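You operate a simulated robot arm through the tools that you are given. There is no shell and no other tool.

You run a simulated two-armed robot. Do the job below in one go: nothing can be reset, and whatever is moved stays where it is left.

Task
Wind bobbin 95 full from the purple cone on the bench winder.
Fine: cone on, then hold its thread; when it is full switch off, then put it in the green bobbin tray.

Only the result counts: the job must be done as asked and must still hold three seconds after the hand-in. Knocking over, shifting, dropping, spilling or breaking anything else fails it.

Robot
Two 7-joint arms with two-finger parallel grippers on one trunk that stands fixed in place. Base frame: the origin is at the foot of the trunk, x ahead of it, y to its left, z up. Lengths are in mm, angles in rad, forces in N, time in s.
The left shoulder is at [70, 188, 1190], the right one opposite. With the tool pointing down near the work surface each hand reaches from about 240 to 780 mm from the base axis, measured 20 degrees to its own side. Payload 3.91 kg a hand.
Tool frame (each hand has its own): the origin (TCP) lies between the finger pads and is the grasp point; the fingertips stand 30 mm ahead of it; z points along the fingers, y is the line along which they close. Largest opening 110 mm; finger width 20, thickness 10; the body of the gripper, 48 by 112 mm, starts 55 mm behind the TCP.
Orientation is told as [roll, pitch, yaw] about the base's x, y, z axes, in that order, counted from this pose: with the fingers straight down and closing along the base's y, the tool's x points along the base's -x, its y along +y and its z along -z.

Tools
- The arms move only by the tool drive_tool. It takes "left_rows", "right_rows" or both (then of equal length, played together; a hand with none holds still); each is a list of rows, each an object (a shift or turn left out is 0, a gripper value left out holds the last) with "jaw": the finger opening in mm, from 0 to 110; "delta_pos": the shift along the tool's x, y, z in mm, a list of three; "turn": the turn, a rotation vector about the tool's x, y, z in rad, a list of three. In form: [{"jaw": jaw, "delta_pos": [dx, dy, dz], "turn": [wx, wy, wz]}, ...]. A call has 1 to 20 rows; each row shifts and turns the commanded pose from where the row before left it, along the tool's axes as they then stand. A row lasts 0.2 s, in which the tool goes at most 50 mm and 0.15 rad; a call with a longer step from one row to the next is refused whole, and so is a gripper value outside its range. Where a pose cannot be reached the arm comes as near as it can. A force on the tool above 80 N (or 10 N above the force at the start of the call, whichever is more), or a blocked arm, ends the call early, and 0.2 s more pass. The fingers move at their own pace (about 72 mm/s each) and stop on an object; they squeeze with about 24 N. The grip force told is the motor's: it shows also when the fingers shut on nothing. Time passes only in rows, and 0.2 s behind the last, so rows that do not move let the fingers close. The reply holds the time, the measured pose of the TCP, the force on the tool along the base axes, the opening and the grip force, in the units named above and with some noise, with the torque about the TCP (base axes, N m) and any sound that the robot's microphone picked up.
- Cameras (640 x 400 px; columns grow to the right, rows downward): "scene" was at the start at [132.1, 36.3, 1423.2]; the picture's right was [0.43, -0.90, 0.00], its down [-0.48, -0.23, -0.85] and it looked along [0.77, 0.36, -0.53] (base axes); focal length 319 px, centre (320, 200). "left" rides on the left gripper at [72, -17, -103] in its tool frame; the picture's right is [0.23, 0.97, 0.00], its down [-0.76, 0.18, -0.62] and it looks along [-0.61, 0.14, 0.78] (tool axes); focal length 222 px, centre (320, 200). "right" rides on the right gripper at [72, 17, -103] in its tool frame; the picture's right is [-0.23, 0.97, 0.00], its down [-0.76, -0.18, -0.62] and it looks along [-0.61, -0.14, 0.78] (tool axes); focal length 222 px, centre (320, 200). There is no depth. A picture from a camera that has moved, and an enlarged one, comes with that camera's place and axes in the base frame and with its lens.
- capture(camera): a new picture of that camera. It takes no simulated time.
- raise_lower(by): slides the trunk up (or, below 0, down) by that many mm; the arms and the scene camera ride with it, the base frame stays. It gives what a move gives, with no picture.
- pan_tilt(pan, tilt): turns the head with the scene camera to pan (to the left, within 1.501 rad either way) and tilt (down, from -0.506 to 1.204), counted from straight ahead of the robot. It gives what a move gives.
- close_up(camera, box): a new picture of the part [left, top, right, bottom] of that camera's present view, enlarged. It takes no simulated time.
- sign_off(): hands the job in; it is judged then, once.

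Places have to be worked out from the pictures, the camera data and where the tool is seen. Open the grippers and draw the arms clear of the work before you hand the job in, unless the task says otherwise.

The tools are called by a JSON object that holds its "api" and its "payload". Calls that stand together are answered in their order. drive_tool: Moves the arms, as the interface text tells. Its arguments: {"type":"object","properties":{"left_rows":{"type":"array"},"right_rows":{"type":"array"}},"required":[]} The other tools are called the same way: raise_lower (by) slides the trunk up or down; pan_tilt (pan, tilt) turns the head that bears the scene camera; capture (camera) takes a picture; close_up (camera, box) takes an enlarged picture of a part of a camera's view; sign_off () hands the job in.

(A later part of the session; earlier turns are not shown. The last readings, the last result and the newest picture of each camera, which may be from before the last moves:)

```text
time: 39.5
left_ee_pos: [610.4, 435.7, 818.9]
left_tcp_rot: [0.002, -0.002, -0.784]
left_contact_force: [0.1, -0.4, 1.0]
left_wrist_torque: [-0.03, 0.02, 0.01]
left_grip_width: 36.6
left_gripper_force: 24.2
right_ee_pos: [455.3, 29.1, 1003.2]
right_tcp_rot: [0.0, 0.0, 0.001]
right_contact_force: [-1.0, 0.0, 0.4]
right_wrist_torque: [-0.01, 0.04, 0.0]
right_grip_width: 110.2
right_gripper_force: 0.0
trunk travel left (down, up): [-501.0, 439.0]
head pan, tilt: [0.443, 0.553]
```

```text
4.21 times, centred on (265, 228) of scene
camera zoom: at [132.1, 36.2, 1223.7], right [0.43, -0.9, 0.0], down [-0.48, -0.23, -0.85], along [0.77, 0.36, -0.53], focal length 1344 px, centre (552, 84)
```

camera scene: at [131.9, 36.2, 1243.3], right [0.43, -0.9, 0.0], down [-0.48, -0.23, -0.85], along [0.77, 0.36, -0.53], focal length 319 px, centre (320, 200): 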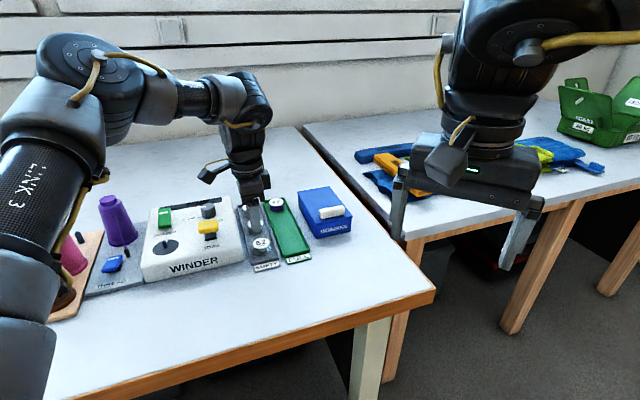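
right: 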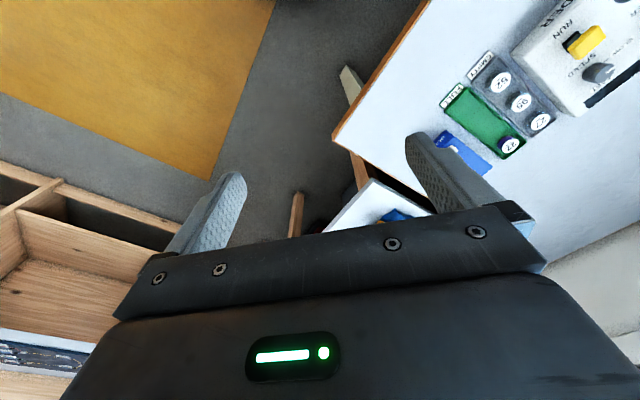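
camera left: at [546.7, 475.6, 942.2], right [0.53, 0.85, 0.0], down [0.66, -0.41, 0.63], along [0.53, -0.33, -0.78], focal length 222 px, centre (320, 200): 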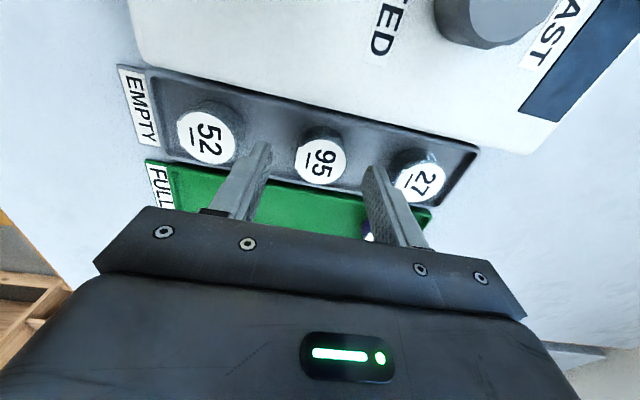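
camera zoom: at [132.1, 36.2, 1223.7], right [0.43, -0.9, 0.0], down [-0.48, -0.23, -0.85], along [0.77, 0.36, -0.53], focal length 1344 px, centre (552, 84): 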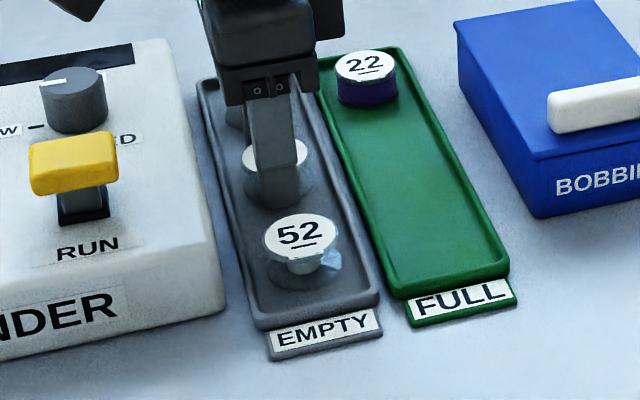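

Bobbin 95 is held at 36.6 mm. I raise the trunk 95 mm to lift it straight out, high enough to clear the RUN cap.

{"api": "raise_lower", "payload": {"by": 95}}

{"api": "capture", "payload": {"camera": "left"}}

{"api": "close_up", "payload": {"camera": "scene", "box": [200, 180, 320, 320]}}

```text
time: 40.8
left_ee_pos: [610.6, 436.8, 913.6]
left_tcp_rot: [0.001, -0.002, -0.785]
left_contact_force: [-0.2, 0.6, -0.4]
left_wrist_torque: [-0.04, 0.01, -0.03]
left_grip_width: 36.6
left_gripper_force: 24.0
right_ee_pos: [455.3, 27.8, 1098.0]
right_tcp_rot: [0.0, 0.0, 0.001]
right_contact_force: [-0.3, -1.0, -0.6]
right_wrist_torque: [0.01, 0.0, 0.03]
right_grip_width: 109.9
right_gripper_force: 0.1
trunk travel left (down, up): [-596.0, 344.0]
head pan, tilt: [0.443, 0.553]
```

```text
taken
camera left: at [547.1, 475.8, 1017.2], right [0.53, 0.85, 0.0], down [0.66, -0.41, 0.63], along [0.53, -0.33, -0.78], focal length 222 px, centre (320, 200)
```

left: 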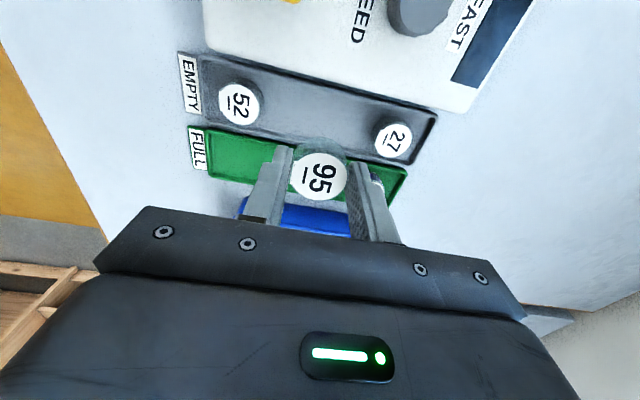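

```text
2.86 times, centred on (260, 250) of scene
camera zoom: at [132.5, 36.5, 1318.6], right [0.43, -0.9, 0.0], down [-0.48, -0.23, -0.85], along [0.77, 0.36, -0.53], focal length 912 px, centre (491, 57)
```

zoom: 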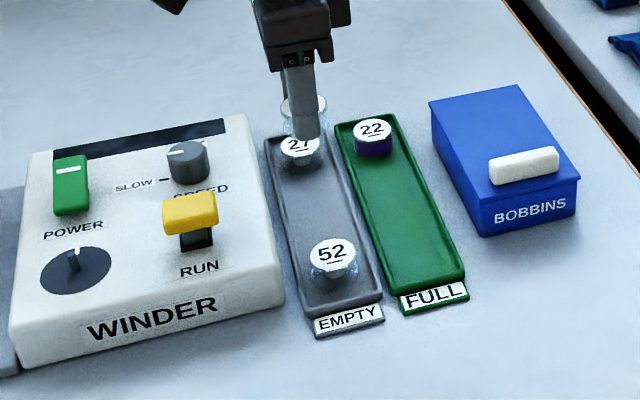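

The bobbin hangs level between the pads. I carry it across above the winder to the spindle.

{"api": "drive_tool", "payload": {"left_rows": [{"delta_pos": [20, -5, 0]}, {"delta_pos": [35, -10, 0]}, {"delta_pos": [36, -10, 0]}, {"delta_pos": [36, -10, 0]}, {"delta_pos": [35, -10, 0]}, {"delta_pos": [20.3, -4.8, 0]}, {"delta_pos": [0, 0, 0]}, {"delta_pos": [0, 0, 0]}]}}

{"api": "capture", "payload": {"camera": "left"}}

{"api": "capture", "payload": {"camera": "scene"}}

```text
time: 42.5
left_ee_pos: [444.1, 530.7, 915.4]
left_tcp_rot: [0.002, -0.003, -0.784]
left_contact_force: [0.3, 0.4, -0.3]
left_wrist_torque: [0.0, 0.03, 0.03]
left_grip_width: 36.5
left_gripper_force: 24.0
right_ee_pos: [456.0, 27.5, 1098.9]
right_tcp_rot: [-0.002, 0.0, 0.002]
right_contact_force: [0.6, 0.7, -0.1]
right_wrist_torque: [0.02, -0.01, 0.0]
right_grip_width: 109.9
right_gripper_force: 0.1
trunk travel left (down, up): [-596.0, 344.0]
head pan, tilt: [0.443, 0.553]
```

```text
taken
camera left: at [380.5, 569.4, 1018.4], right [0.53, 0.85, 0.0], down [0.66, -0.41, 0.63], along [0.53, -0.33, -0.78], focal length 222 px, centre (320, 200)
```

left: 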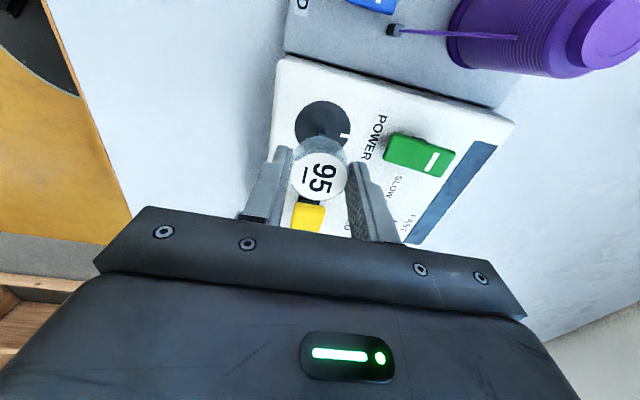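

```text
taken
camera scene: at [131.9, 36.6, 1318.7], right [0.43, -0.9, 0.0], down [-0.48, -0.23, -0.85], along [0.77, 0.36, -0.53], focal length 319 px, centre (320, 200)
```

scene: 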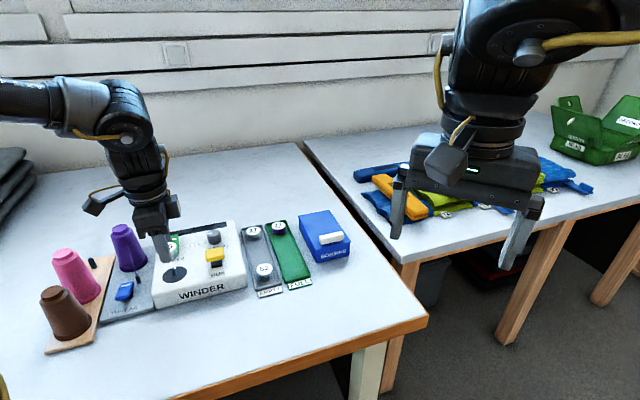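

I zoom on the held bobbin and the spindle in both cameras to compare the bobbin's axis with the pin.

{"api": "close_up", "payload": {"camera": "scene", "box": [140, 215, 210, 295]}}

{"api": "close_up", "payload": {"camera": "left", "box": [270, 85, 380, 215]}}

```text
5.00 times, centred on (175, 255) of scene
camera zoom: at [131.9, 36.6, 1318.7], right [0.43, -0.9, 0.0], down [-0.48, -0.23, -0.85], along [0.77, 0.36, -0.53], focal length 1596 px, centre (1045, -75)
```

zoom: 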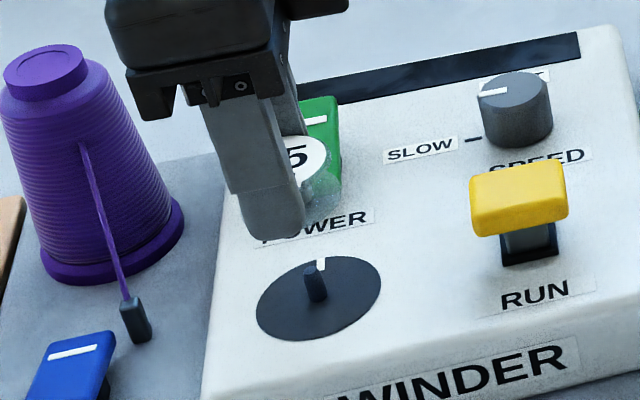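

```text
3.08 times, centred on (325, 150) of left
camera zoom: at [380.5, 569.4, 1018.4], right [0.53, 0.85, 0.0], down [0.66, -0.41, 0.63], along [0.53, -0.33, -0.78], focal length 684 px, centre (305, 354)
```

zoom: 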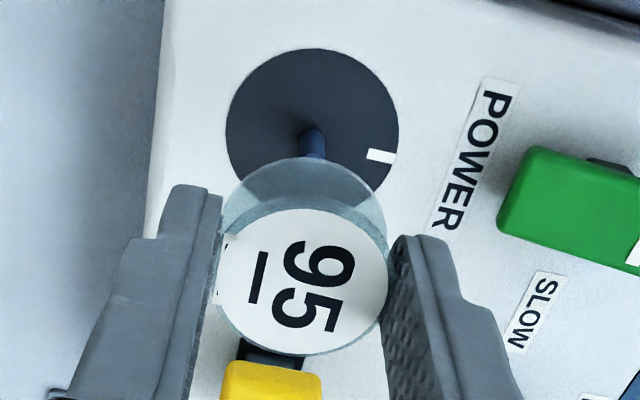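

In the left view the pin is at tool offset about (−1.6, +3.9) mm from the bobbin's axis. I shift by that and lower to keep the bobbin's underside some 12 mm above the pin's tip.

{"api": "drive_tool", "payload": {"left_rows": [{"delta_pos": [-1.6, 3.9, 0]}, {"delta_pos": [0, 0, 10]}, {"delta_pos": [0, 0, 10]}, {"delta_pos": [0, 0, 5]}, {"delta_pos": [0, 0, 0]}, {"delta_pos": [0, 0, 0]}]}}

{"api": "close_up", "payload": {"camera": "left", "box": [270, 85, 380, 215]}}

{"api": "close_up", "payload": {"camera": "scene", "box": [150, 225, 205, 290]}}

```text
time: 44.0
left_ee_pos: [449.8, 531.3, 885.9]
left_tcp_rot: [0.002, -0.003, -0.785]
left_contact_force: [-0.4, -0.1, -0.6]
left_wrist_torque: [-0.03, -0.01, -0.01]
left_grip_width: 36.8
left_gripper_force: 23.9
right_ee_pos: [457.3, 28.1, 1098.1]
right_tcp_rot: [0.001, 0.0, 0.003]
right_contact_force: [-0.5, 0.6, -0.3]
right_wrist_torque: [-0.01, 0.0, 0.01]
right_grip_width: 110.0
right_gripper_force: 0.0
trunk travel left (down, up): [-596.0, 344.0]
head pan, tilt: [0.443, 0.553]
```

```text
3.08 times, centred on (325, 150) of left
camera zoom: at [386.1, 571.3, 991.1], right [0.53, 0.85, 0.0], down [0.66, -0.41, 0.63], along [0.53, -0.33, -0.78], focal length 684 px, centre (305, 354)
```

zoom: 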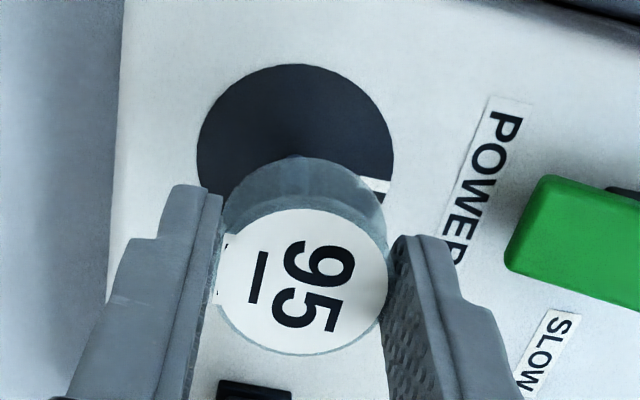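

```text
6.15 times, centred on (178, 258) of scene
camera zoom: at [132.2, 36.4, 1318.7], right [0.43, -0.9, 0.0], down [-0.48, -0.23, -0.85], along [0.77, 0.36, -0.53], focal length 1964 px, centre (1197, -154)
```

zoom: 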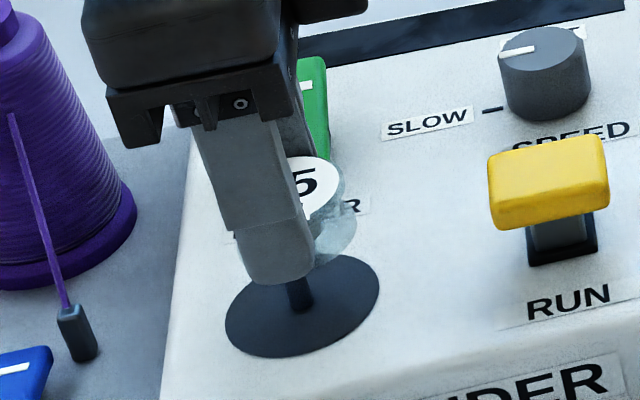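

The reading and the picture agree that the hand went 2–3 mm too far in x. I hold still briefly to learn whether this wander depends on time or pose.

{"api": "drive_tool", "payload": {"left_rows": [{"delta_pos": [0, 0, 0]}]}}

{"api": "drive_tool", "payload": {"left_rows": [{"delta_pos": [0, 0, 0]}, {"delta_pos": [0, 0, 0]}]}}

{"api": "close_up", "payload": {"camera": "left", "box": [270, 85, 380, 215]}}

```text
time: 44.4
left_ee_pos: [450.2, 531.4, 886.7]
left_tcp_rot: [0.002, -0.004, -0.784]
left_contact_force: [-1.4, 0.3, -0.7]
left_wrist_torque: [0.01, -0.01, -0.03]
left_grip_width: 36.7
left_gripper_force: 24.0
right_ee_pos: [456.3, 28.6, 1098.5]
right_tcp_rot: [-0.002, -0.001, 0.002]
right_contact_force: [-0.8, -0.2, -0.1]
right_wrist_torque: [0.02, -0.01, 0.01]
right_grip_width: 110.0
right_gripper_force: 0.0
trunk travel left (down, up): [-596.0, 344.0]
head pan, tilt: [0.443, 0.553]
```

```text
time: 45.0
left_ee_pos: [449.7, 532.5, 887.8]
left_tcp_rot: [0.003, -0.003, -0.785]
left_contact_force: [0.7, -1.1, -0.8]
left_wrist_torque: [-0.02, -0.02, 0.0]
left_grip_width: 36.3
left_gripper_force: 23.8
right_ee_pos: [457.4, 29.4, 1098.7]
right_tcp_rot: [0.0, 0.001, 0.001]
right_contact_force: [-0.1, 0.3, 0.3]
right_wrist_torque: [0.02, -0.02, 0.01]
right_grip_width: 109.9
right_gripper_force: 0.1
trunk travel left (down, up): [-596.0, 344.0]
head pan, tilt: [0.443, 0.553]
```

```text
3.08 times, centred on (325, 150) of left
camera zoom: at [386.1, 571.3, 991.3], right [0.53, 0.85, 0.0], down [0.66, -0.41, 0.63], along [0.53, -0.33, -0.78], focal length 684 px, centre (305, 354)
```

zoom: 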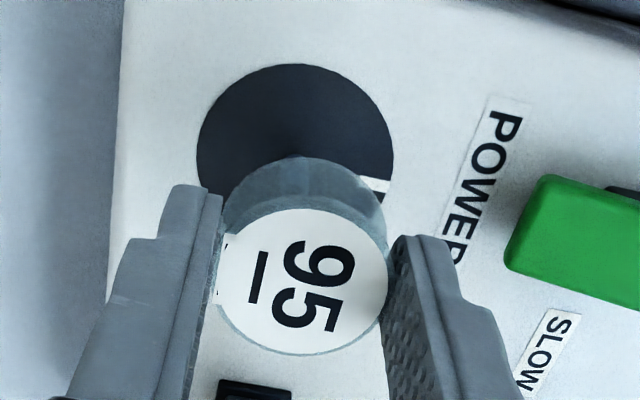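

The hand holds steady, so corrections can be made by picture. The scene view of the bobbin against the finger puzzles me, so I zoom in closely there.

{"api": "close_up", "payload": {"camera": "scene", "box": [150, 215, 200, 285]}}

{"api": "close_up", "payload": {"camera": "left", "box": [280, 120, 370, 210]}}

{"api": "close_up", "payload": {"camera": "right", "box": [440, 0, 640, 130]}}

```text
5.71 times, centred on (175, 250) of scene
camera zoom: at [132.2, 36.4, 1318.7], right [0.43, -0.9, 0.0], down [-0.48, -0.23, -0.85], along [0.77, 0.36, -0.53], focal length 1824 px, centre (1149, -86)
```

zoom: 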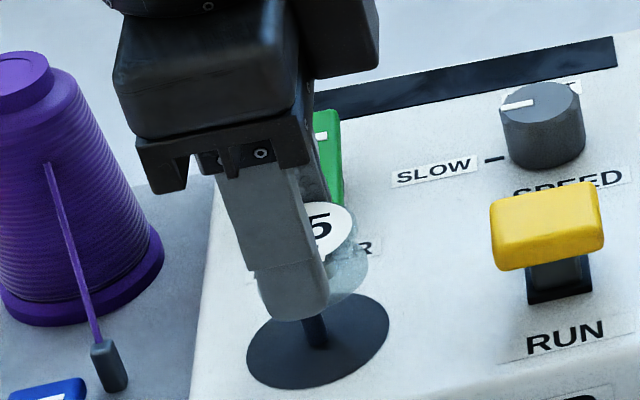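

```text
4.44 times, centred on (325, 165) of left
camera zoom: at [386.1, 571.3, 991.3], right [0.53, 0.85, 0.0], down [0.66, -0.41, 0.63], along [0.53, -0.33, -0.78], focal length 987 px, centre (298, 356)
```

zoom: 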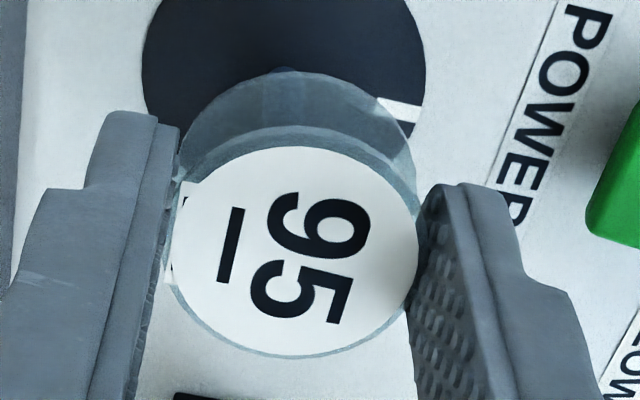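

```text
3.08 times, centred on (540, 65) of right
camera zoom: at [384.1, 44.8, 1201.3], right [0.23, 0.97, 0.0], down [0.76, -0.18, 0.62], along [0.61, -0.14, -0.78], focal length 684 px, centre (-357, 615)
```

zoom: 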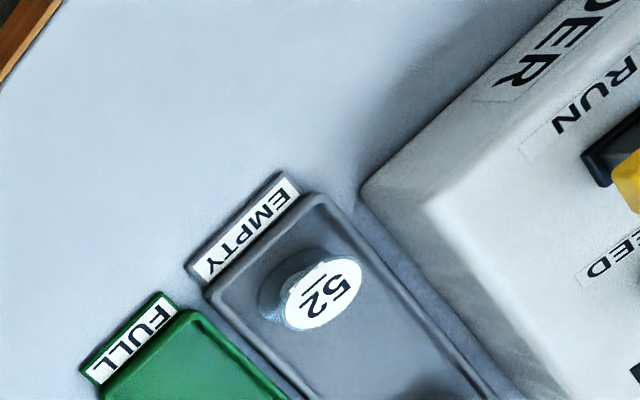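

Using the known 36.6 mm flange width, the label actually lies about 18–19 mm below the TCP, so the bobbin sits at tool x ≈ −3 and its underside about 40 mm below the TCP. The bobbin must go about (+5, −3) mm in tool axes to be over the pin; I move it and re-measure.

{"api": "drive_tool", "payload": {"left_rows": [{"delta_pos": [2.5, -1.6, 0]}, {"delta_pos": [2.4, -1.6, 0]}, {"delta_pos": [0, 0, 0]}, {"delta_pos": [0, 0, 0]}]}}

{"api": "close_up", "payload": {"camera": "left", "box": [280, 90, 370, 200]}}

{"api": "close_up", "payload": {"camera": "scene", "box": [155, 235, 195, 285]}}

```text
time: 46.0
left_ee_pos: [444.0, 531.8, 887.2]
left_tcp_rot: [0.002, -0.003, -0.785]
left_contact_force: [-0.3, 0.2, -0.7]
left_wrist_torque: [0.01, -0.01, 0.02]
left_grip_width: 36.3
left_gripper_force: 23.9
right_ee_pos: [456.6, 29.0, 1098.8]
right_tcp_rot: [-0.001, -0.001, 0.001]
right_contact_force: [0.0, 0.2, -1.2]
right_wrist_torque: [-0.02, 0.01, 0.02]
right_grip_width: 109.9
right_gripper_force: 0.1
trunk travel left (down, up): [-596.0, 344.0]
head pan, tilt: [0.443, 0.553]
```

```text
3.64 times, centred on (325, 145) of left
camera zoom: at [380.0, 572.7, 991.2], right [0.53, 0.85, 0.0], down [0.66, -0.41, 0.63], along [0.53, -0.33, -0.78], focal length 808 px, centre (302, 400)
```

zoom: 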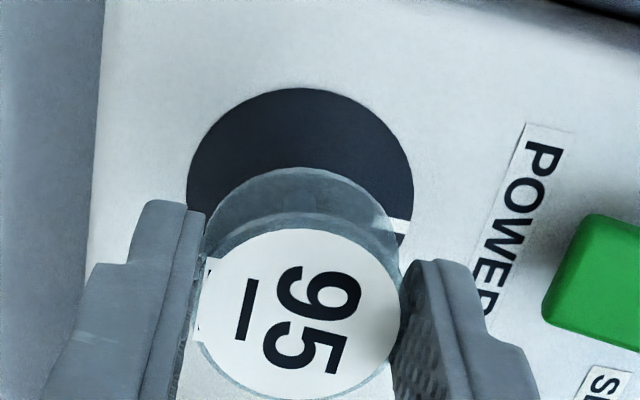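

```text
8.00 times, centred on (175, 260) of scene
camera zoom: at [132.1, 36.5, 1318.7], right [0.43, -0.9, 0.0], down [-0.48, -0.23, -0.85], along [0.77, 0.36, -0.53], focal length 2553 px, centre (1480, -280)
```

zoom: 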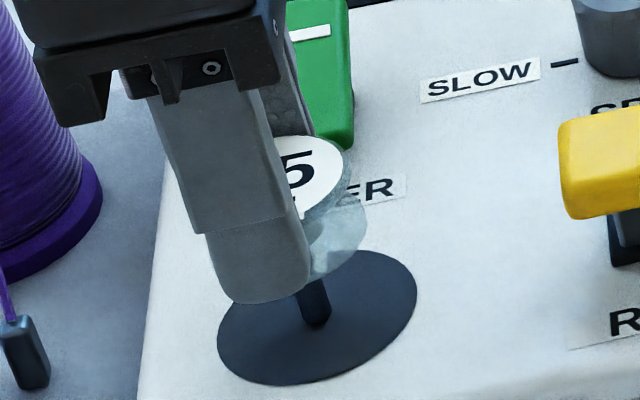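

Both views now put the bobbin's axis over the pin within about 1 mm. Arm lowering wanders sideways while trunk lowering is plumb, so I lower with the trunk: first 6 mm, then look.

{"api": "raise_lower", "payload": {"by": -6}}

{"api": "close_up", "payload": {"camera": "scene", "box": [155, 230, 195, 280]}}

{"api": "close_up", "payload": {"camera": "left", "box": [280, 90, 370, 200]}}

```text
time: 46.5
left_ee_pos: [443.8, 532.8, 882.1]
left_tcp_rot: [0.002, -0.002, -0.786]
left_contact_force: [0.4, -0.1, -1.0]
left_wrist_torque: [0.0, 0.01, 0.01]
left_grip_width: 36.6
left_gripper_force: 24.2
right_ee_pos: [456.9, 28.0, 1091.8]
right_tcp_rot: [0.0, 0.0, 0.002]
right_contact_force: [-0.7, 0.1, -0.6]
right_wrist_torque: [0.01, 0.01, 0.01]
right_grip_width: 109.8
right_gripper_force: 0.1
trunk travel left (down, up): [-590.0, 350.0]
head pan, tilt: [0.443, 0.553]
```

```text
8.00 times, centred on (175, 255) of scene
camera zoom: at [132.2, 36.5, 1312.6], right [0.43, -0.9, 0.0], down [-0.48, -0.23, -0.85], along [0.77, 0.36, -0.53], focal length 2553 px, centre (1480, -240)
```

zoom: 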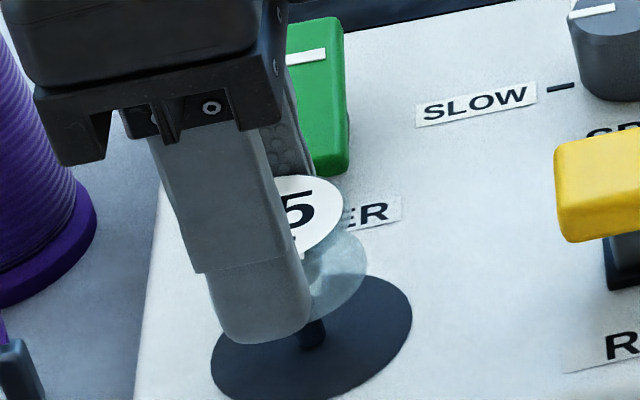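

```text
3.64 times, centred on (325, 145) of left
camera zoom: at [380.1, 572.8, 985.2], right [0.53, 0.85, 0.0], down [0.66, -0.41, 0.63], along [0.53, -0.33, -0.78], focal length 808 px, centre (302, 400)
```

zoom: 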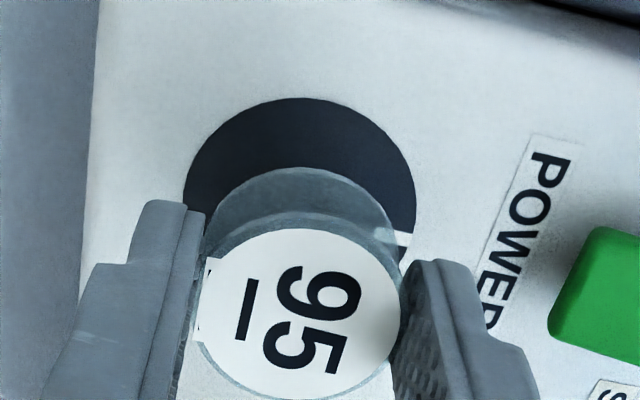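

Still aligned to about half a millimetre; both views hint at +0.6 mm toward e_w (tool −x). I make that nudge and lower 4 mm by trunk, watching the force as the pin should begin to enter.

{"api": "drive_tool", "payload": {"left_rows": [{"delta_pos": [-0.6, 0, 0]}, {"delta_pos": [0, 0, 0]}]}}

{"api": "raise_lower", "payload": {"by": -4}}

{"api": "close_up", "payload": {"camera": "scene", "box": [155, 230, 195, 280]}}

{"api": "close_up", "payload": {"camera": "left", "box": [280, 90, 370, 200]}}

```text
time: 47.1
left_ee_pos: [444.9, 531.2, 881.6]
left_tcp_rot: [0.001, -0.004, -0.781]
left_contact_force: [0.4, -0.3, -0.1]
left_wrist_torque: [-0.01, 0.01, 0.01]
left_grip_width: 36.5
left_gripper_force: 24.2
right_ee_pos: [455.7, 27.5, 1092.9]
right_tcp_rot: [0.0, 0.001, 0.002]
right_contact_force: [0.1, 0.2, 0.2]
right_wrist_torque: [0.03, 0.0, 0.01]
right_grip_width: 110.1
right_gripper_force: 0.0
trunk travel left (down, up): [-590.0, 350.0]
head pan, tilt: [0.443, 0.553]
```

```text
time: 47.6
left_ee_pos: [444.6, 532.5, 877.7]
left_tcp_rot: [0.001, -0.002, -0.786]
left_contact_force: [0.1, 0.0, 0.7]
left_wrist_torque: [0.01, 0.01, -0.02]
left_grip_width: 36.7
left_gripper_force: 24.3
right_ee_pos: [456.1, 28.4, 1088.8]
right_tcp_rot: [-0.001, -0.001, 0.001]
right_contact_force: [0.4, 0.0, 0.6]
right_wrist_torque: [0.0, -0.01, 0.01]
right_grip_width: 110.0
right_gripper_force: 0.0
trunk travel left (down, up): [-586.0, 354.0]
head pan, tilt: [0.443, 0.553]
```

```text
8.00 times, centred on (175, 255) of scene
camera zoom: at [132.2, 36.5, 1308.7], right [0.43, -0.9, 0.0], down [-0.48, -0.23, -0.85], along [0.77, 0.36, -0.53], focal length 2553 px, centre (1480, -240)
```

zoom: 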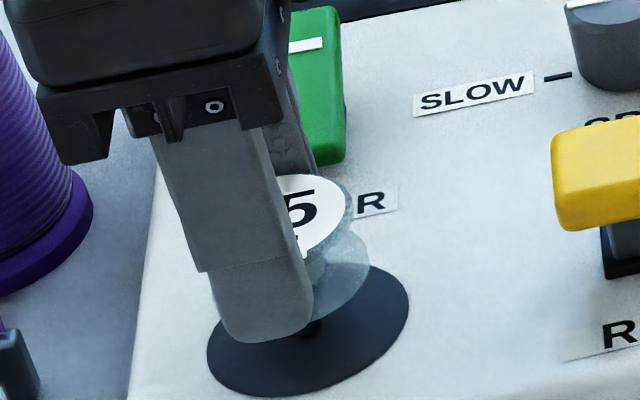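

```text
3.64 times, centred on (325, 145) of left
camera zoom: at [380.7, 572.5, 981.3], right [0.53, 0.85, 0.0], down [0.66, -0.41, 0.63], along [0.53, -0.33, -0.78], focal length 808 px, centre (302, 400)
```

zoom: 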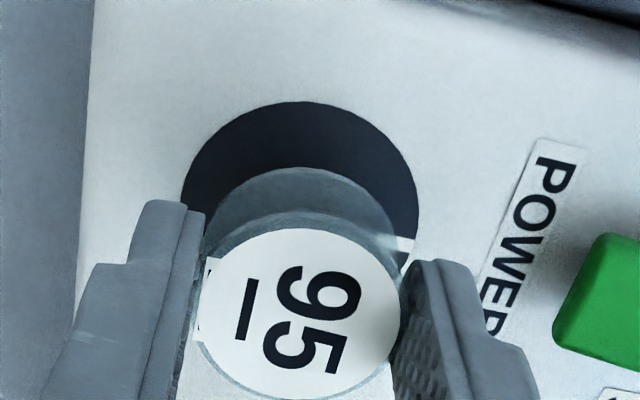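

Aligned within about half a millimetre in both views with no force yet, and the underside is about at the pin's tip. I lower 3 mm more.

{"api": "raise_lower", "payload": {"by": -3}}

{"api": "close_up", "payload": {"camera": "left", "box": [280, 90, 370, 200]}}

```text
time: 48.1
left_ee_pos: [444.3, 533.7, 873.9]
left_tcp_rot: [0.002, -0.001, -0.786]
left_contact_force: [0.5, -1.0, -0.2]
left_wrist_torque: [0.0, 0.0, -0.01]
left_grip_width: 36.4
left_gripper_force: 24.1
right_ee_pos: [456.5, 28.4, 1085.3]
right_tcp_rot: [0.0, -0.001, 0.002]
right_contact_force: [0.1, -0.1, -0.2]
right_wrist_torque: [0.01, 0.02, -0.01]
right_grip_width: 109.7
right_gripper_force: 0.0
trunk travel left (down, up): [-582.0, 357.0]
head pan, tilt: [0.443, 0.553]
```

```text
3.64 times, centred on (325, 145) of left
camera zoom: at [380.7, 572.5, 978.3], right [0.53, 0.85, 0.0], down [0.66, -0.41, 0.63], along [0.53, -0.33, -0.78], focal length 808 px, centre (302, 400)
```

zoom: 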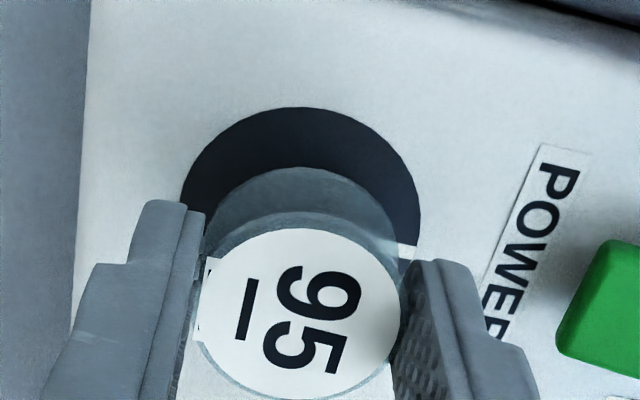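

No contact force or torque so far. I go down another 3 mm.

{"api": "raise_lower", "payload": {"by": -3}}

{"api": "close_up", "payload": {"camera": "scene", "box": [155, 225, 195, 275]}}

```text
time: 48.7
left_ee_pos: [444.8, 533.0, 872.2]
left_tcp_rot: [0.001, -0.002, -0.785]
left_contact_force: [0.8, -0.2, -0.2]
left_wrist_torque: [-0.01, 0.05, 0.02]
left_grip_width: 36.3
left_gripper_force: 24.0
right_ee_pos: [456.1, 27.9, 1082.6]
right_tcp_rot: [-0.001, 0.002, 0.002]
right_contact_force: [1.1, 0.5, -0.2]
right_wrist_torque: [0.02, 0.04, -0.02]
right_grip_width: 110.1
right_gripper_force: 0.0
trunk travel left (down, up): [-580.0, 360.0]
head pan, tilt: [0.443, 0.553]
```

```text
8.00 times, centred on (175, 250) of scene
camera zoom: at [132.2, 36.5, 1302.7], right [0.43, -0.9, 0.0], down [-0.48, -0.23, -0.85], along [0.77, 0.36, -0.53], focal length 2553 px, centre (1480, -200)
```

zoom: 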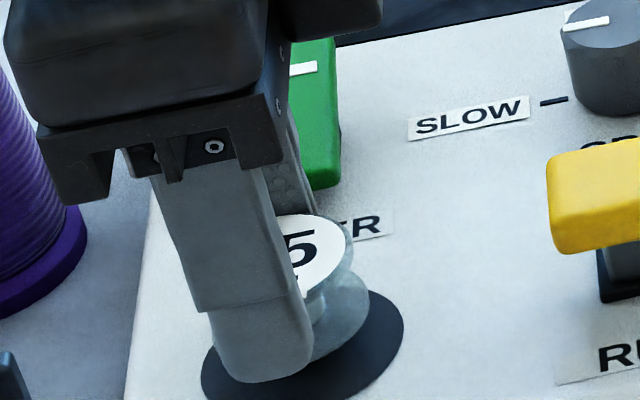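

Still free, and by height the pin should now be inside the bore. I continue 3 mm at a time.

{"api": "raise_lower", "payload": {"by": -3}}

{"api": "raise_lower", "payload": {"by": -2}}

{"api": "close_up", "payload": {"camera": "scene", "box": [155, 225, 195, 275]}}

{"api": "close_up", "payload": {"camera": "left", "box": [280, 90, 370, 200]}}

```text
time: 49.2
left_ee_pos: [444.4, 532.4, 868.1]
left_tcp_rot: [0.001, -0.003, -0.785]
left_contact_force: [0.1, -0.5, 0.8]
left_wrist_torque: [0.02, -0.04, 0.04]
left_grip_width: 36.5
left_gripper_force: 23.7
right_ee_pos: [457.3, 28.2, 1080.7]
right_tcp_rot: [0.0, 0.0, 0.003]
right_contact_force: [-0.2, 0.1, 0.2]
right_wrist_torque: [0.02, -0.03, -0.01]
right_grip_width: 109.7
right_gripper_force: 0.1
trunk travel left (down, up): [-576.0, 363.0]
head pan, tilt: [0.443, 0.553]
```

```text
time: 49.7
left_ee_pos: [444.2, 531.2, 867.3]
left_tcp_rot: [0.001, -0.004, -0.785]
left_contact_force: [-0.3, -0.4, -0.3]
left_wrist_torque: [-0.02, 0.01, 0.02]
left_grip_width: 36.4
left_gripper_force: 24.0
right_ee_pos: [457.8, 28.7, 1077.5]
right_tcp_rot: [0.0, 0.001, 0.001]
right_contact_force: [0.5, -0.4, -0.8]
right_wrist_torque: [-0.02, 0.03, -0.01]
right_grip_width: 110.1
right_gripper_force: 0.0
trunk travel left (down, up): [-574.0, 365.0]
head pan, tilt: [0.443, 0.553]
```

```text
8.00 times, centred on (175, 250) of scene
camera zoom: at [132.2, 36.5, 1297.7], right [0.43, -0.9, 0.0], down [-0.48, -0.23, -0.85], along [0.77, 0.36, -0.53], focal length 2553 px, centre (1480, -200)
```

zoom: 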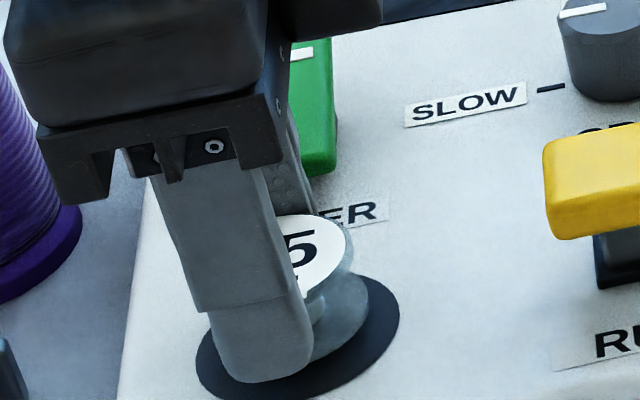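

```text
3.64 times, centred on (325, 145) of left
camera zoom: at [380.7, 572.5, 970.3], right [0.53, 0.85, 0.0], down [0.66, -0.41, 0.63], along [0.53, -0.33, -0.78], focal length 808 px, centre (302, 400)
```

zoom: 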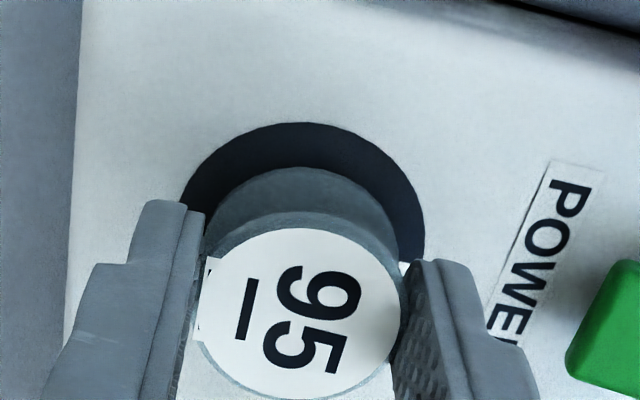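

No force yet; the disc and lower flange look concentric. I go on 2 mm at a time until contact.

{"api": "raise_lower", "payload": {"by": -2}}

{"api": "raise_lower", "payload": {"by": -1.5}}

{"api": "close_up", "payload": {"camera": "scene", "box": [155, 225, 195, 275]}}

```text
time: 50.2
left_ee_pos: [445.7, 533.5, 864.0]
left_tcp_rot: [0.003, -0.003, -0.785]
left_contact_force: [-0.1, -0.2, 0.8]
left_wrist_torque: [0.02, 0.0, -0.02]
left_grip_width: 36.4
left_gripper_force: 24.4
right_ee_pos: [456.8, 28.0, 1076.1]
right_tcp_rot: [0.0, 0.001, 0.002]
right_contact_force: [0.5, -0.4, -0.2]
right_wrist_torque: [0.02, 0.01, 0.02]
right_grip_width: 110.0
right_gripper_force: 0.1
trunk travel left (down, up): [-572.0, 367.0]
head pan, tilt: [0.443, 0.553]
```

```text
time: 50.7
left_ee_pos: [445.3, 533.7, 862.6]
left_tcp_rot: [0.001, -0.004, -0.785]
left_contact_force: [-0.6, -0.6, -0.2]
left_wrist_torque: [0.01, 0.06, -0.02]
left_grip_width: 36.3
left_gripper_force: 23.8
right_ee_pos: [455.6, 28.4, 1073.4]
right_tcp_rot: [-0.002, -0.001, 0.001]
right_contact_force: [-0.1, 0.0, 0.0]
right_wrist_torque: [0.02, 0.01, 0.01]
right_grip_width: 110.2
right_gripper_force: 0.3
trunk travel left (down, up): [-571.0, 369.0]
head pan, tilt: [0.443, 0.553]
```

```text
8.00 times, centred on (175, 250) of scene
camera zoom: at [132.2, 36.5, 1294.2], right [0.43, -0.9, 0.0], down [-0.48, -0.23, -0.85], along [0.77, 0.36, -0.53], focal length 2553 px, centre (1480, -200)
```

zoom: 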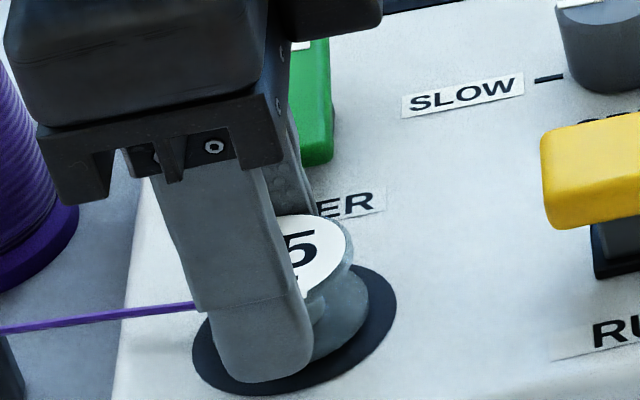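

The thread now runs from the guide to the bobbin, so the spindle has taken it. I lower a last 1.5 mm to seat it.

{"api": "raise_lower", "payload": {"by": -1.5}}

{"api": "close_up", "payload": {"camera": "scene", "box": [140, 220, 200, 280]}}

```text
time: 51.2
left_ee_pos: [444.0, 533.9, 863.3]
left_tcp_rot: [0.003, -0.004, -0.785]
left_contact_force: [-0.2, 0.4, 0.1]
left_wrist_torque: [0.01, 0.01, 0.01]
left_grip_width: 36.6
left_gripper_force: 23.8
right_ee_pos: [455.8, 27.2, 1073.6]
right_tcp_rot: [-0.001, 0.0, 0.002]
right_contact_force: [-0.4, -1.0, 0.6]
right_wrist_torque: [0.01, 0.0, 0.02]
right_grip_width: 109.8
right_gripper_force: 0.0
trunk travel left (down, up): [-570.0, 370.0]
head pan, tilt: [0.443, 0.553]
```

```text
6.67 times, centred on (170, 250) of scene
camera zoom: at [132.2, 36.5, 1292.7], right [0.43, -0.9, 0.0], down [-0.48, -0.23, -0.85], along [0.77, 0.36, -0.53], focal length 2128 px, centre (1320, -133)
```

zoom: 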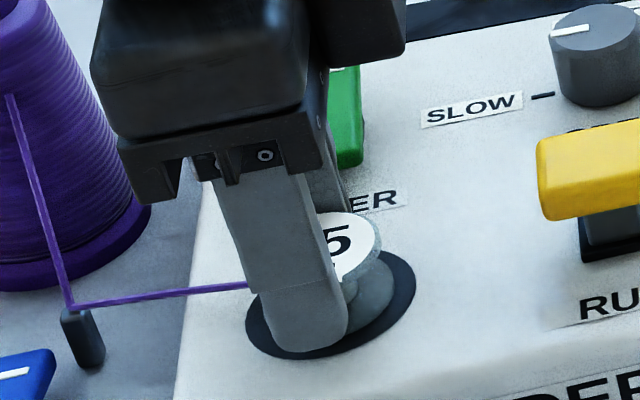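

Still no seating force; I lower 1 mm at a time.

{"api": "raise_lower", "payload": {"by": -1}}

{"api": "raise_lower", "payload": {"by": -1}}

{"api": "close_up", "payload": {"camera": "scene", "box": [155, 225, 195, 275]}}

```text
time: 51.8
left_ee_pos: [444.9, 532.4, 860.5]
left_tcp_rot: [0.0, -0.004, -0.786]
left_contact_force: [-0.4, -0.1, -0.7]
left_wrist_torque: [-0.01, 0.0, 0.01]
left_grip_width: 36.5
left_gripper_force: 23.4
right_ee_pos: [456.8, 28.6, 1071.4]
right_tcp_rot: [-0.001, 0.002, 0.002]
right_contact_force: [-0.1, -0.6, -0.5]
right_wrist_torque: [0.03, -0.01, -0.01]
right_grip_width: 110.3
right_gripper_force: 0.0
trunk travel left (down, up): [-569.0, 371.0]
head pan, tilt: [0.443, 0.553]
```

```text
time: 52.3
left_ee_pos: [443.6, 533.0, 860.6]
left_tcp_rot: [0.004, -0.003, -0.786]
left_contact_force: [0.8, 0.6, 3.7]
left_wrist_torque: [-0.02, 0.04, 0.01]
left_grip_width: 36.3
left_gripper_force: 24.0
right_ee_pos: [456.9, 28.7, 1070.9]
right_tcp_rot: [-0.001, 0.001, 0.001]
right_contact_force: [0.0, 0.2, -0.2]
right_wrist_torque: [0.01, -0.02, -0.02]
right_grip_width: 110.0
right_gripper_force: 0.0
trunk travel left (down, up): [-568.0, 372.0]
head pan, tilt: [0.443, 0.553]
```

```text
8.00 times, centred on (175, 250) of scene
camera zoom: at [131.8, 36.1, 1290.8], right [0.43, -0.9, 0.0], down [-0.48, -0.23, -0.85], along [0.77, 0.36, -0.53], focal length 2553 px, centre (1480, -200)
```

zoom: 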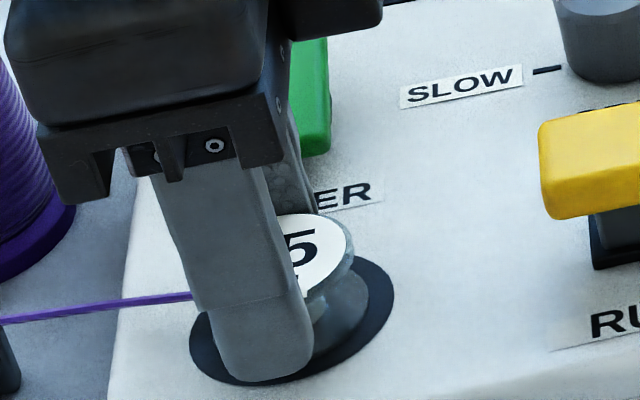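

Force rose to 3.7 N: the bobbin is seated. I open the jaws and raise the trunk 70 mm to clear it.

{"api": "drive_tool", "payload": {"left_rows": [{"jaw": 45}, {"jaw": 58}, {"jaw": 58}]}}

{"api": "raise_lower", "payload": {"by": 70}}

{"api": "capture", "payload": {"camera": "left"}}

{"api": "close_up", "payload": {"camera": "scene", "box": [120, 215, 230, 315]}}

```text
time: 53.1
left_ee_pos: [443.6, 532.0, 859.4]
left_tcp_rot: [0.001, -0.004, -0.787]
left_contact_force: [-0.2, -0.1, 0.8]
left_wrist_torque: [0.01, -0.03, 0.01]
left_grip_width: 58.2
left_gripper_force: 0.1
right_ee_pos: [457.3, 27.7, 1070.7]
right_tcp_rot: [-0.001, 0.001, 0.0]
right_contact_force: [-0.8, 0.6, -0.3]
right_wrist_torque: [0.01, 0.02, 0.0]
right_grip_width: 109.9
right_gripper_force: 0.0
trunk travel left (down, up): [-568.0, 372.0]
head pan, tilt: [0.443, 0.553]
```

```text
time: 54.1
left_ee_pos: [445.9, 532.3, 928.2]
left_tcp_rot: [0.001, -0.004, -0.784]
left_contact_force: [0.3, -0.8, -0.8]
left_wrist_torque: [-0.01, 0.01, 0.0]
left_grip_width: 57.7
left_gripper_force: 0.0
right_ee_pos: [456.1, 26.8, 1140.4]
right_tcp_rot: [0.0, 0.0, 0.002]
right_contact_force: [0.2, -0.3, 0.8]
right_wrist_torque: [0.04, 0.02, 0.01]
right_grip_width: 109.9
right_gripper_force: 0.0
trunk travel left (down, up): [-638.0, 302.0]
head pan, tilt: [0.443, 0.553]
```

```text
taken
camera left: at [380.8, 572.5, 1033.2], right [0.53, 0.85, 0.0], down [0.66, -0.41, 0.63], along [0.53, -0.33, -0.78], focal length 222 px, centre (320, 200)
```

left: 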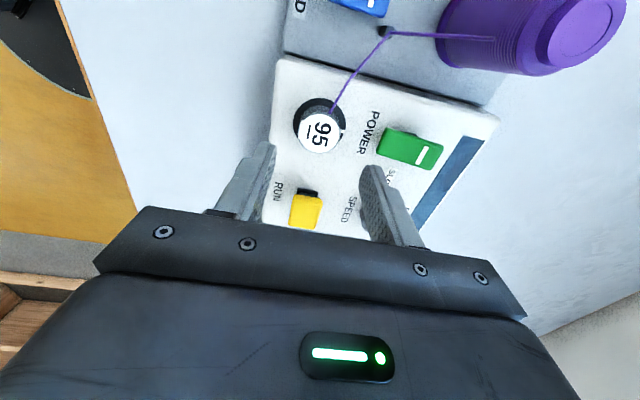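

```text
4.00 times, centred on (175, 265) of scene
camera zoom: at [132.3, 36.5, 1360.6], right [0.43, -0.9, 0.0], down [-0.48, -0.23, -0.85], along [0.77, 0.36, -0.53], focal length 1277 px, centre (900, -60)
```

zoom: 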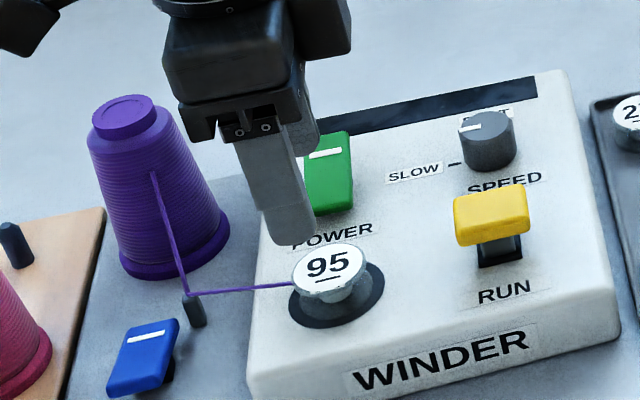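

Bobbin 95 is on the spindle with the purple thread attached. Next is POWER; I zoom on the green rocker and the RUN cap for aiming.

{"api": "close_up", "payload": {"camera": "left", "box": [270, 110, 460, 240]}}

{"api": "close_up", "payload": {"camera": "scene", "box": [190, 225, 240, 275]}}

```text
3.08 times, centred on (365, 175) of left
camera zoom: at [380.8, 572.5, 1033.2], right [0.53, 0.85, 0.0], down [0.66, -0.41, 0.63], along [0.53, -0.33, -0.78], focal length 684 px, centre (182, 277)
```

zoom: 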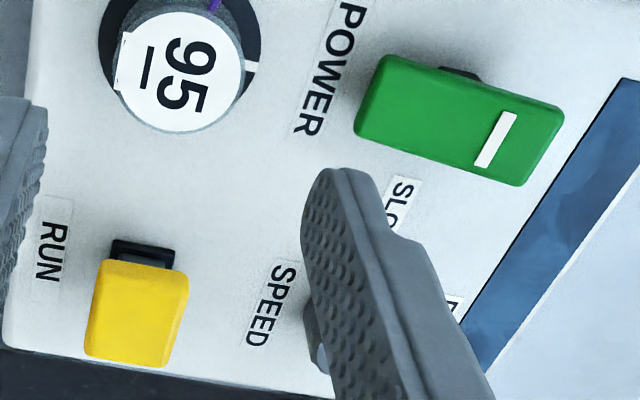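

```text
8.00 times, centred on (215, 250) of scene
camera zoom: at [132.3, 36.5, 1360.6], right [0.43, -0.9, 0.0], down [-0.48, -0.23, -0.85], along [0.77, 0.36, -0.53], focal length 2553 px, centre (1160, -200)
```

zoom: 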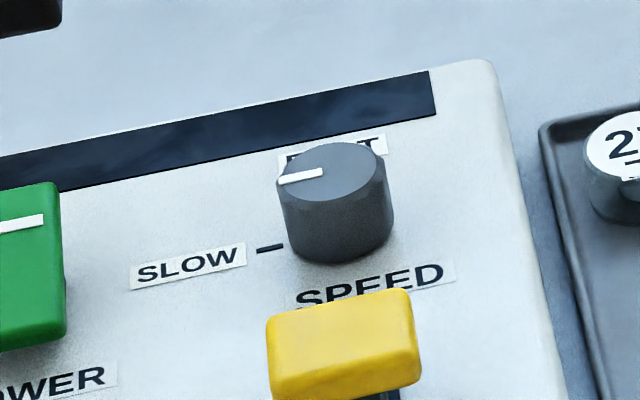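

The white-line end of POWER is at tool offset about (0, +103), near [518, 605, 843]. I close the fingers and move above it.

{"api": "drive_tool", "payload": {"left_rows": [{"jaw": 30, "delta_pos": [0, 34, 0]}, {"jaw": 0, "delta_pos": [0, 35, 0]}, {"jaw": 0, "delta_pos": [0, 34, 0]}, {"jaw": 0}, {"jaw": 0}]}}

{"api": "capture", "payload": {"camera": "left"}}

{"api": "close_up", "payload": {"camera": "scene", "box": [140, 190, 240, 290]}}

```text
time: 55.4
left_ee_pos: [520.6, 606.1, 930.8]
left_tcp_rot: [0.0, -0.004, -0.786]
left_contact_force: [-0.5, 0.4, -0.1]
left_wrist_torque: [-0.02, 0.0, -0.02]
left_grip_width: 0.0
left_gripper_force: 24.1
right_ee_pos: [456.0, 29.3, 1139.9]
right_tcp_rot: [-0.002, 0.001, 0.003]
right_contact_force: [-0.1, -0.1, 0.2]
right_wrist_torque: [0.01, 0.03, 0.0]
right_grip_width: 109.7
right_gripper_force: 0.0
trunk travel left (down, up): [-638.0, 302.0]
head pan, tilt: [0.443, 0.553]
```

```text
taken
camera left: at [456.9, 645.7, 1033.6], right [0.53, 0.85, 0.0], down [0.66, -0.41, 0.63], along [0.53, -0.33, -0.78], focal length 222 px, centre (320, 200)
```

left: 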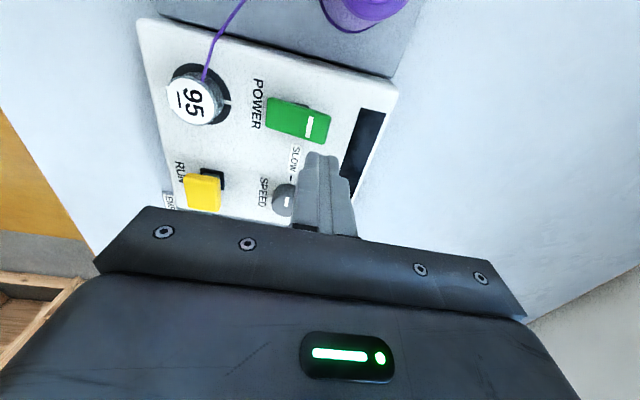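

```text
4.00 times, centred on (190, 240) of scene
camera zoom: at [132.3, 36.5, 1360.7], right [0.43, -0.9, 0.0], down [-0.48, -0.23, -0.85], along [0.77, 0.36, -0.53], focal length 1277 px, centre (840, 40)
```

zoom: 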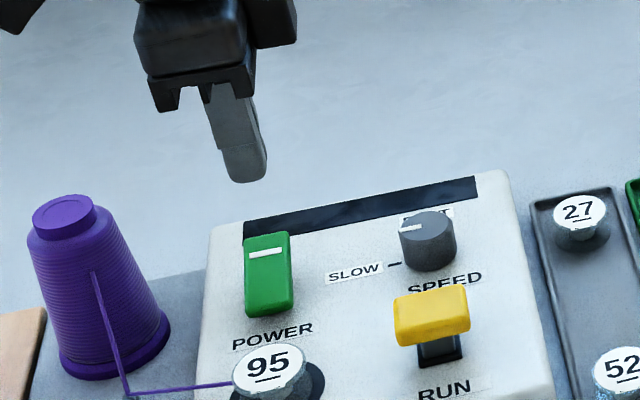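

I zoom the left view to verify where the closed fingertips point on the rocker.

{"api": "close_up", "payload": {"camera": "left", "box": [260, 85, 350, 165]}}

```text
5.00 times, centred on (305, 125) of left
camera zoom: at [456.9, 645.7, 1033.6], right [0.53, 0.85, 0.0], down [0.66, -0.41, 0.63], along [0.53, -0.33, -0.78], focal length 1111 px, centre (395, 575)
```

zoom: 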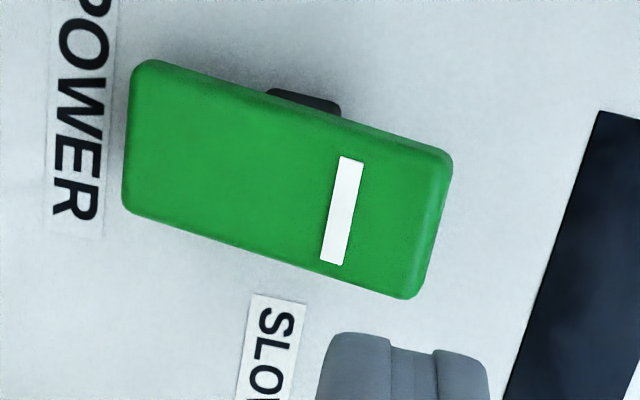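

The tips point about 6 mm inside the far end; I shift (+2, −3) mm to be more squarely on it, then lower the trunk 48 mm.

{"api": "drive_tool", "payload": {"left_rows": [{"delta_pos": [2, -3, 0]}, {"delta_pos": [0, 0, 0]}]}}

{"api": "raise_lower", "payload": {"by": -48}}

{"api": "close_up", "payload": {"camera": "scene", "box": [150, 200, 230, 270]}}

{"api": "capture", "payload": {"camera": "left"}}

```text
time: 56.0
left_ee_pos: [516.7, 605.8, 930.2]
left_tcp_rot: [0.003, -0.003, -0.783]
left_contact_force: [-0.3, 0.6, 0.0]
left_wrist_torque: [-0.01, 0.0, 0.0]
left_grip_width: 0.0
left_gripper_force: 24.2
right_ee_pos: [456.6, 27.9, 1139.9]
right_tcp_rot: [0.001, 0.001, 0.001]
right_contact_force: [0.4, 0.9, 0.6]
right_wrist_torque: [-0.01, -0.03, -0.01]
right_grip_width: 110.1
right_gripper_force: 0.3
trunk travel left (down, up): [-638.0, 302.0]
head pan, tilt: [0.443, 0.553]
```

```text
time: 56.9
left_ee_pos: [515.7, 605.3, 883.8]
left_tcp_rot: [0.002, -0.003, -0.785]
left_contact_force: [-0.6, -0.4, -0.3]
left_wrist_torque: [0.01, -0.03, -0.02]
left_grip_width: 0.0
left_gripper_force: 23.7
right_ee_pos: [456.5, 27.1, 1092.9]
right_tcp_rot: [0.0, 0.0, 0.001]
right_contact_force: [0.8, 0.5, 0.5]
right_wrist_torque: [-0.01, -0.06, -0.03]
right_grip_width: 110.1
right_gripper_force: 0.0
trunk travel left (down, up): [-590.0, 350.0]
head pan, tilt: [0.443, 0.553]
```

```text
5.71 times, centred on (190, 235) of scene
camera zoom: at [131.7, 36.0, 1312.8], right [0.43, -0.9, 0.0], down [-0.47, -0.23, -0.85], along [0.77, 0.36, -0.53], focal length 1824 px, centre (1063, 0)
```

zoom: 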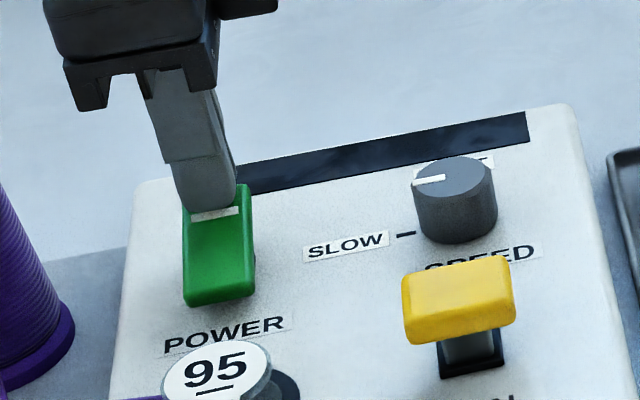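

```text
taken
camera left: at [451.8, 645.1, 985.6], right [0.53, 0.85, 0.0], down [0.66, -0.41, 0.63], along [0.53, -0.33, -0.78], focal length 222 px, centre (320, 200)
```

left: 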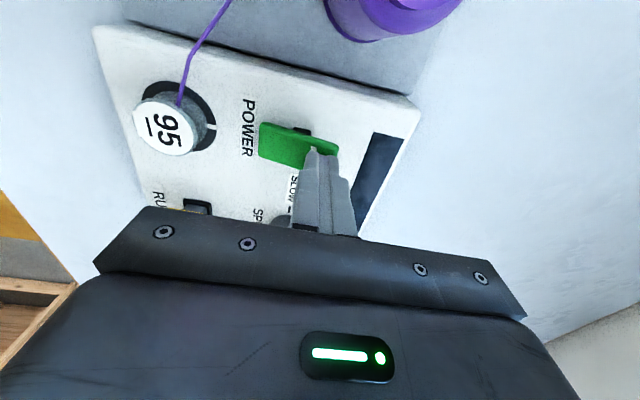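

The fingertips are right above the white-line end. I press down in small steps, expecting contact after about 10 mm.

{"api": "drive_tool", "payload": {"left_rows": [{"delta_pos": [0, 0, 4]}, {"delta_pos": [0, 0, 4]}, {"delta_pos": [0, 0, 3]}, {"delta_pos": [0, 0, 3]}, {"delta_pos": [0, 0, 0]}]}}

{"api": "close_up", "payload": {"camera": "scene", "box": [150, 200, 230, 270]}}

```text
time: 58.0
left_ee_pos: [517.2, 605.1, 872.8]
left_tcp_rot: [0.014, -0.007, -0.783]
left_contact_force: [9.5, 24.8, 49.8]
left_wrist_torque: [0.47, 0.12, -0.11]
left_grip_width: 0.0
left_gripper_force: 24.1
right_ee_pos: [452.1, 25.1, 1095.1]
right_tcp_rot: [0.0, -0.003, 0.003]
right_contact_force: [-0.2, 0.4, 0.1]
right_wrist_torque: [-0.01, 0.0, 0.0]
right_grip_width: 109.8
right_gripper_force: 0.2
trunk travel left (down, up): [-590.0, 350.0]
head pan, tilt: [0.443, 0.553]
```

```text
5.71 times, centred on (190, 235) of scene
camera zoom: at [128.2, 33.9, 1313.7], right [0.43, -0.9, 0.0], down [-0.47, -0.22, -0.85], along [0.77, 0.37, -0.52], focal length 1824 px, centre (1063, 0)
```

zoom: 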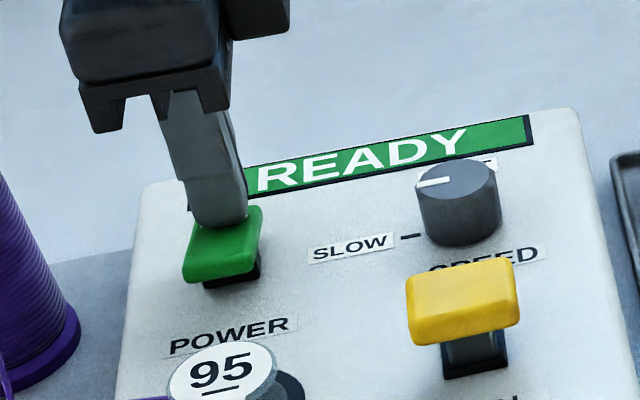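

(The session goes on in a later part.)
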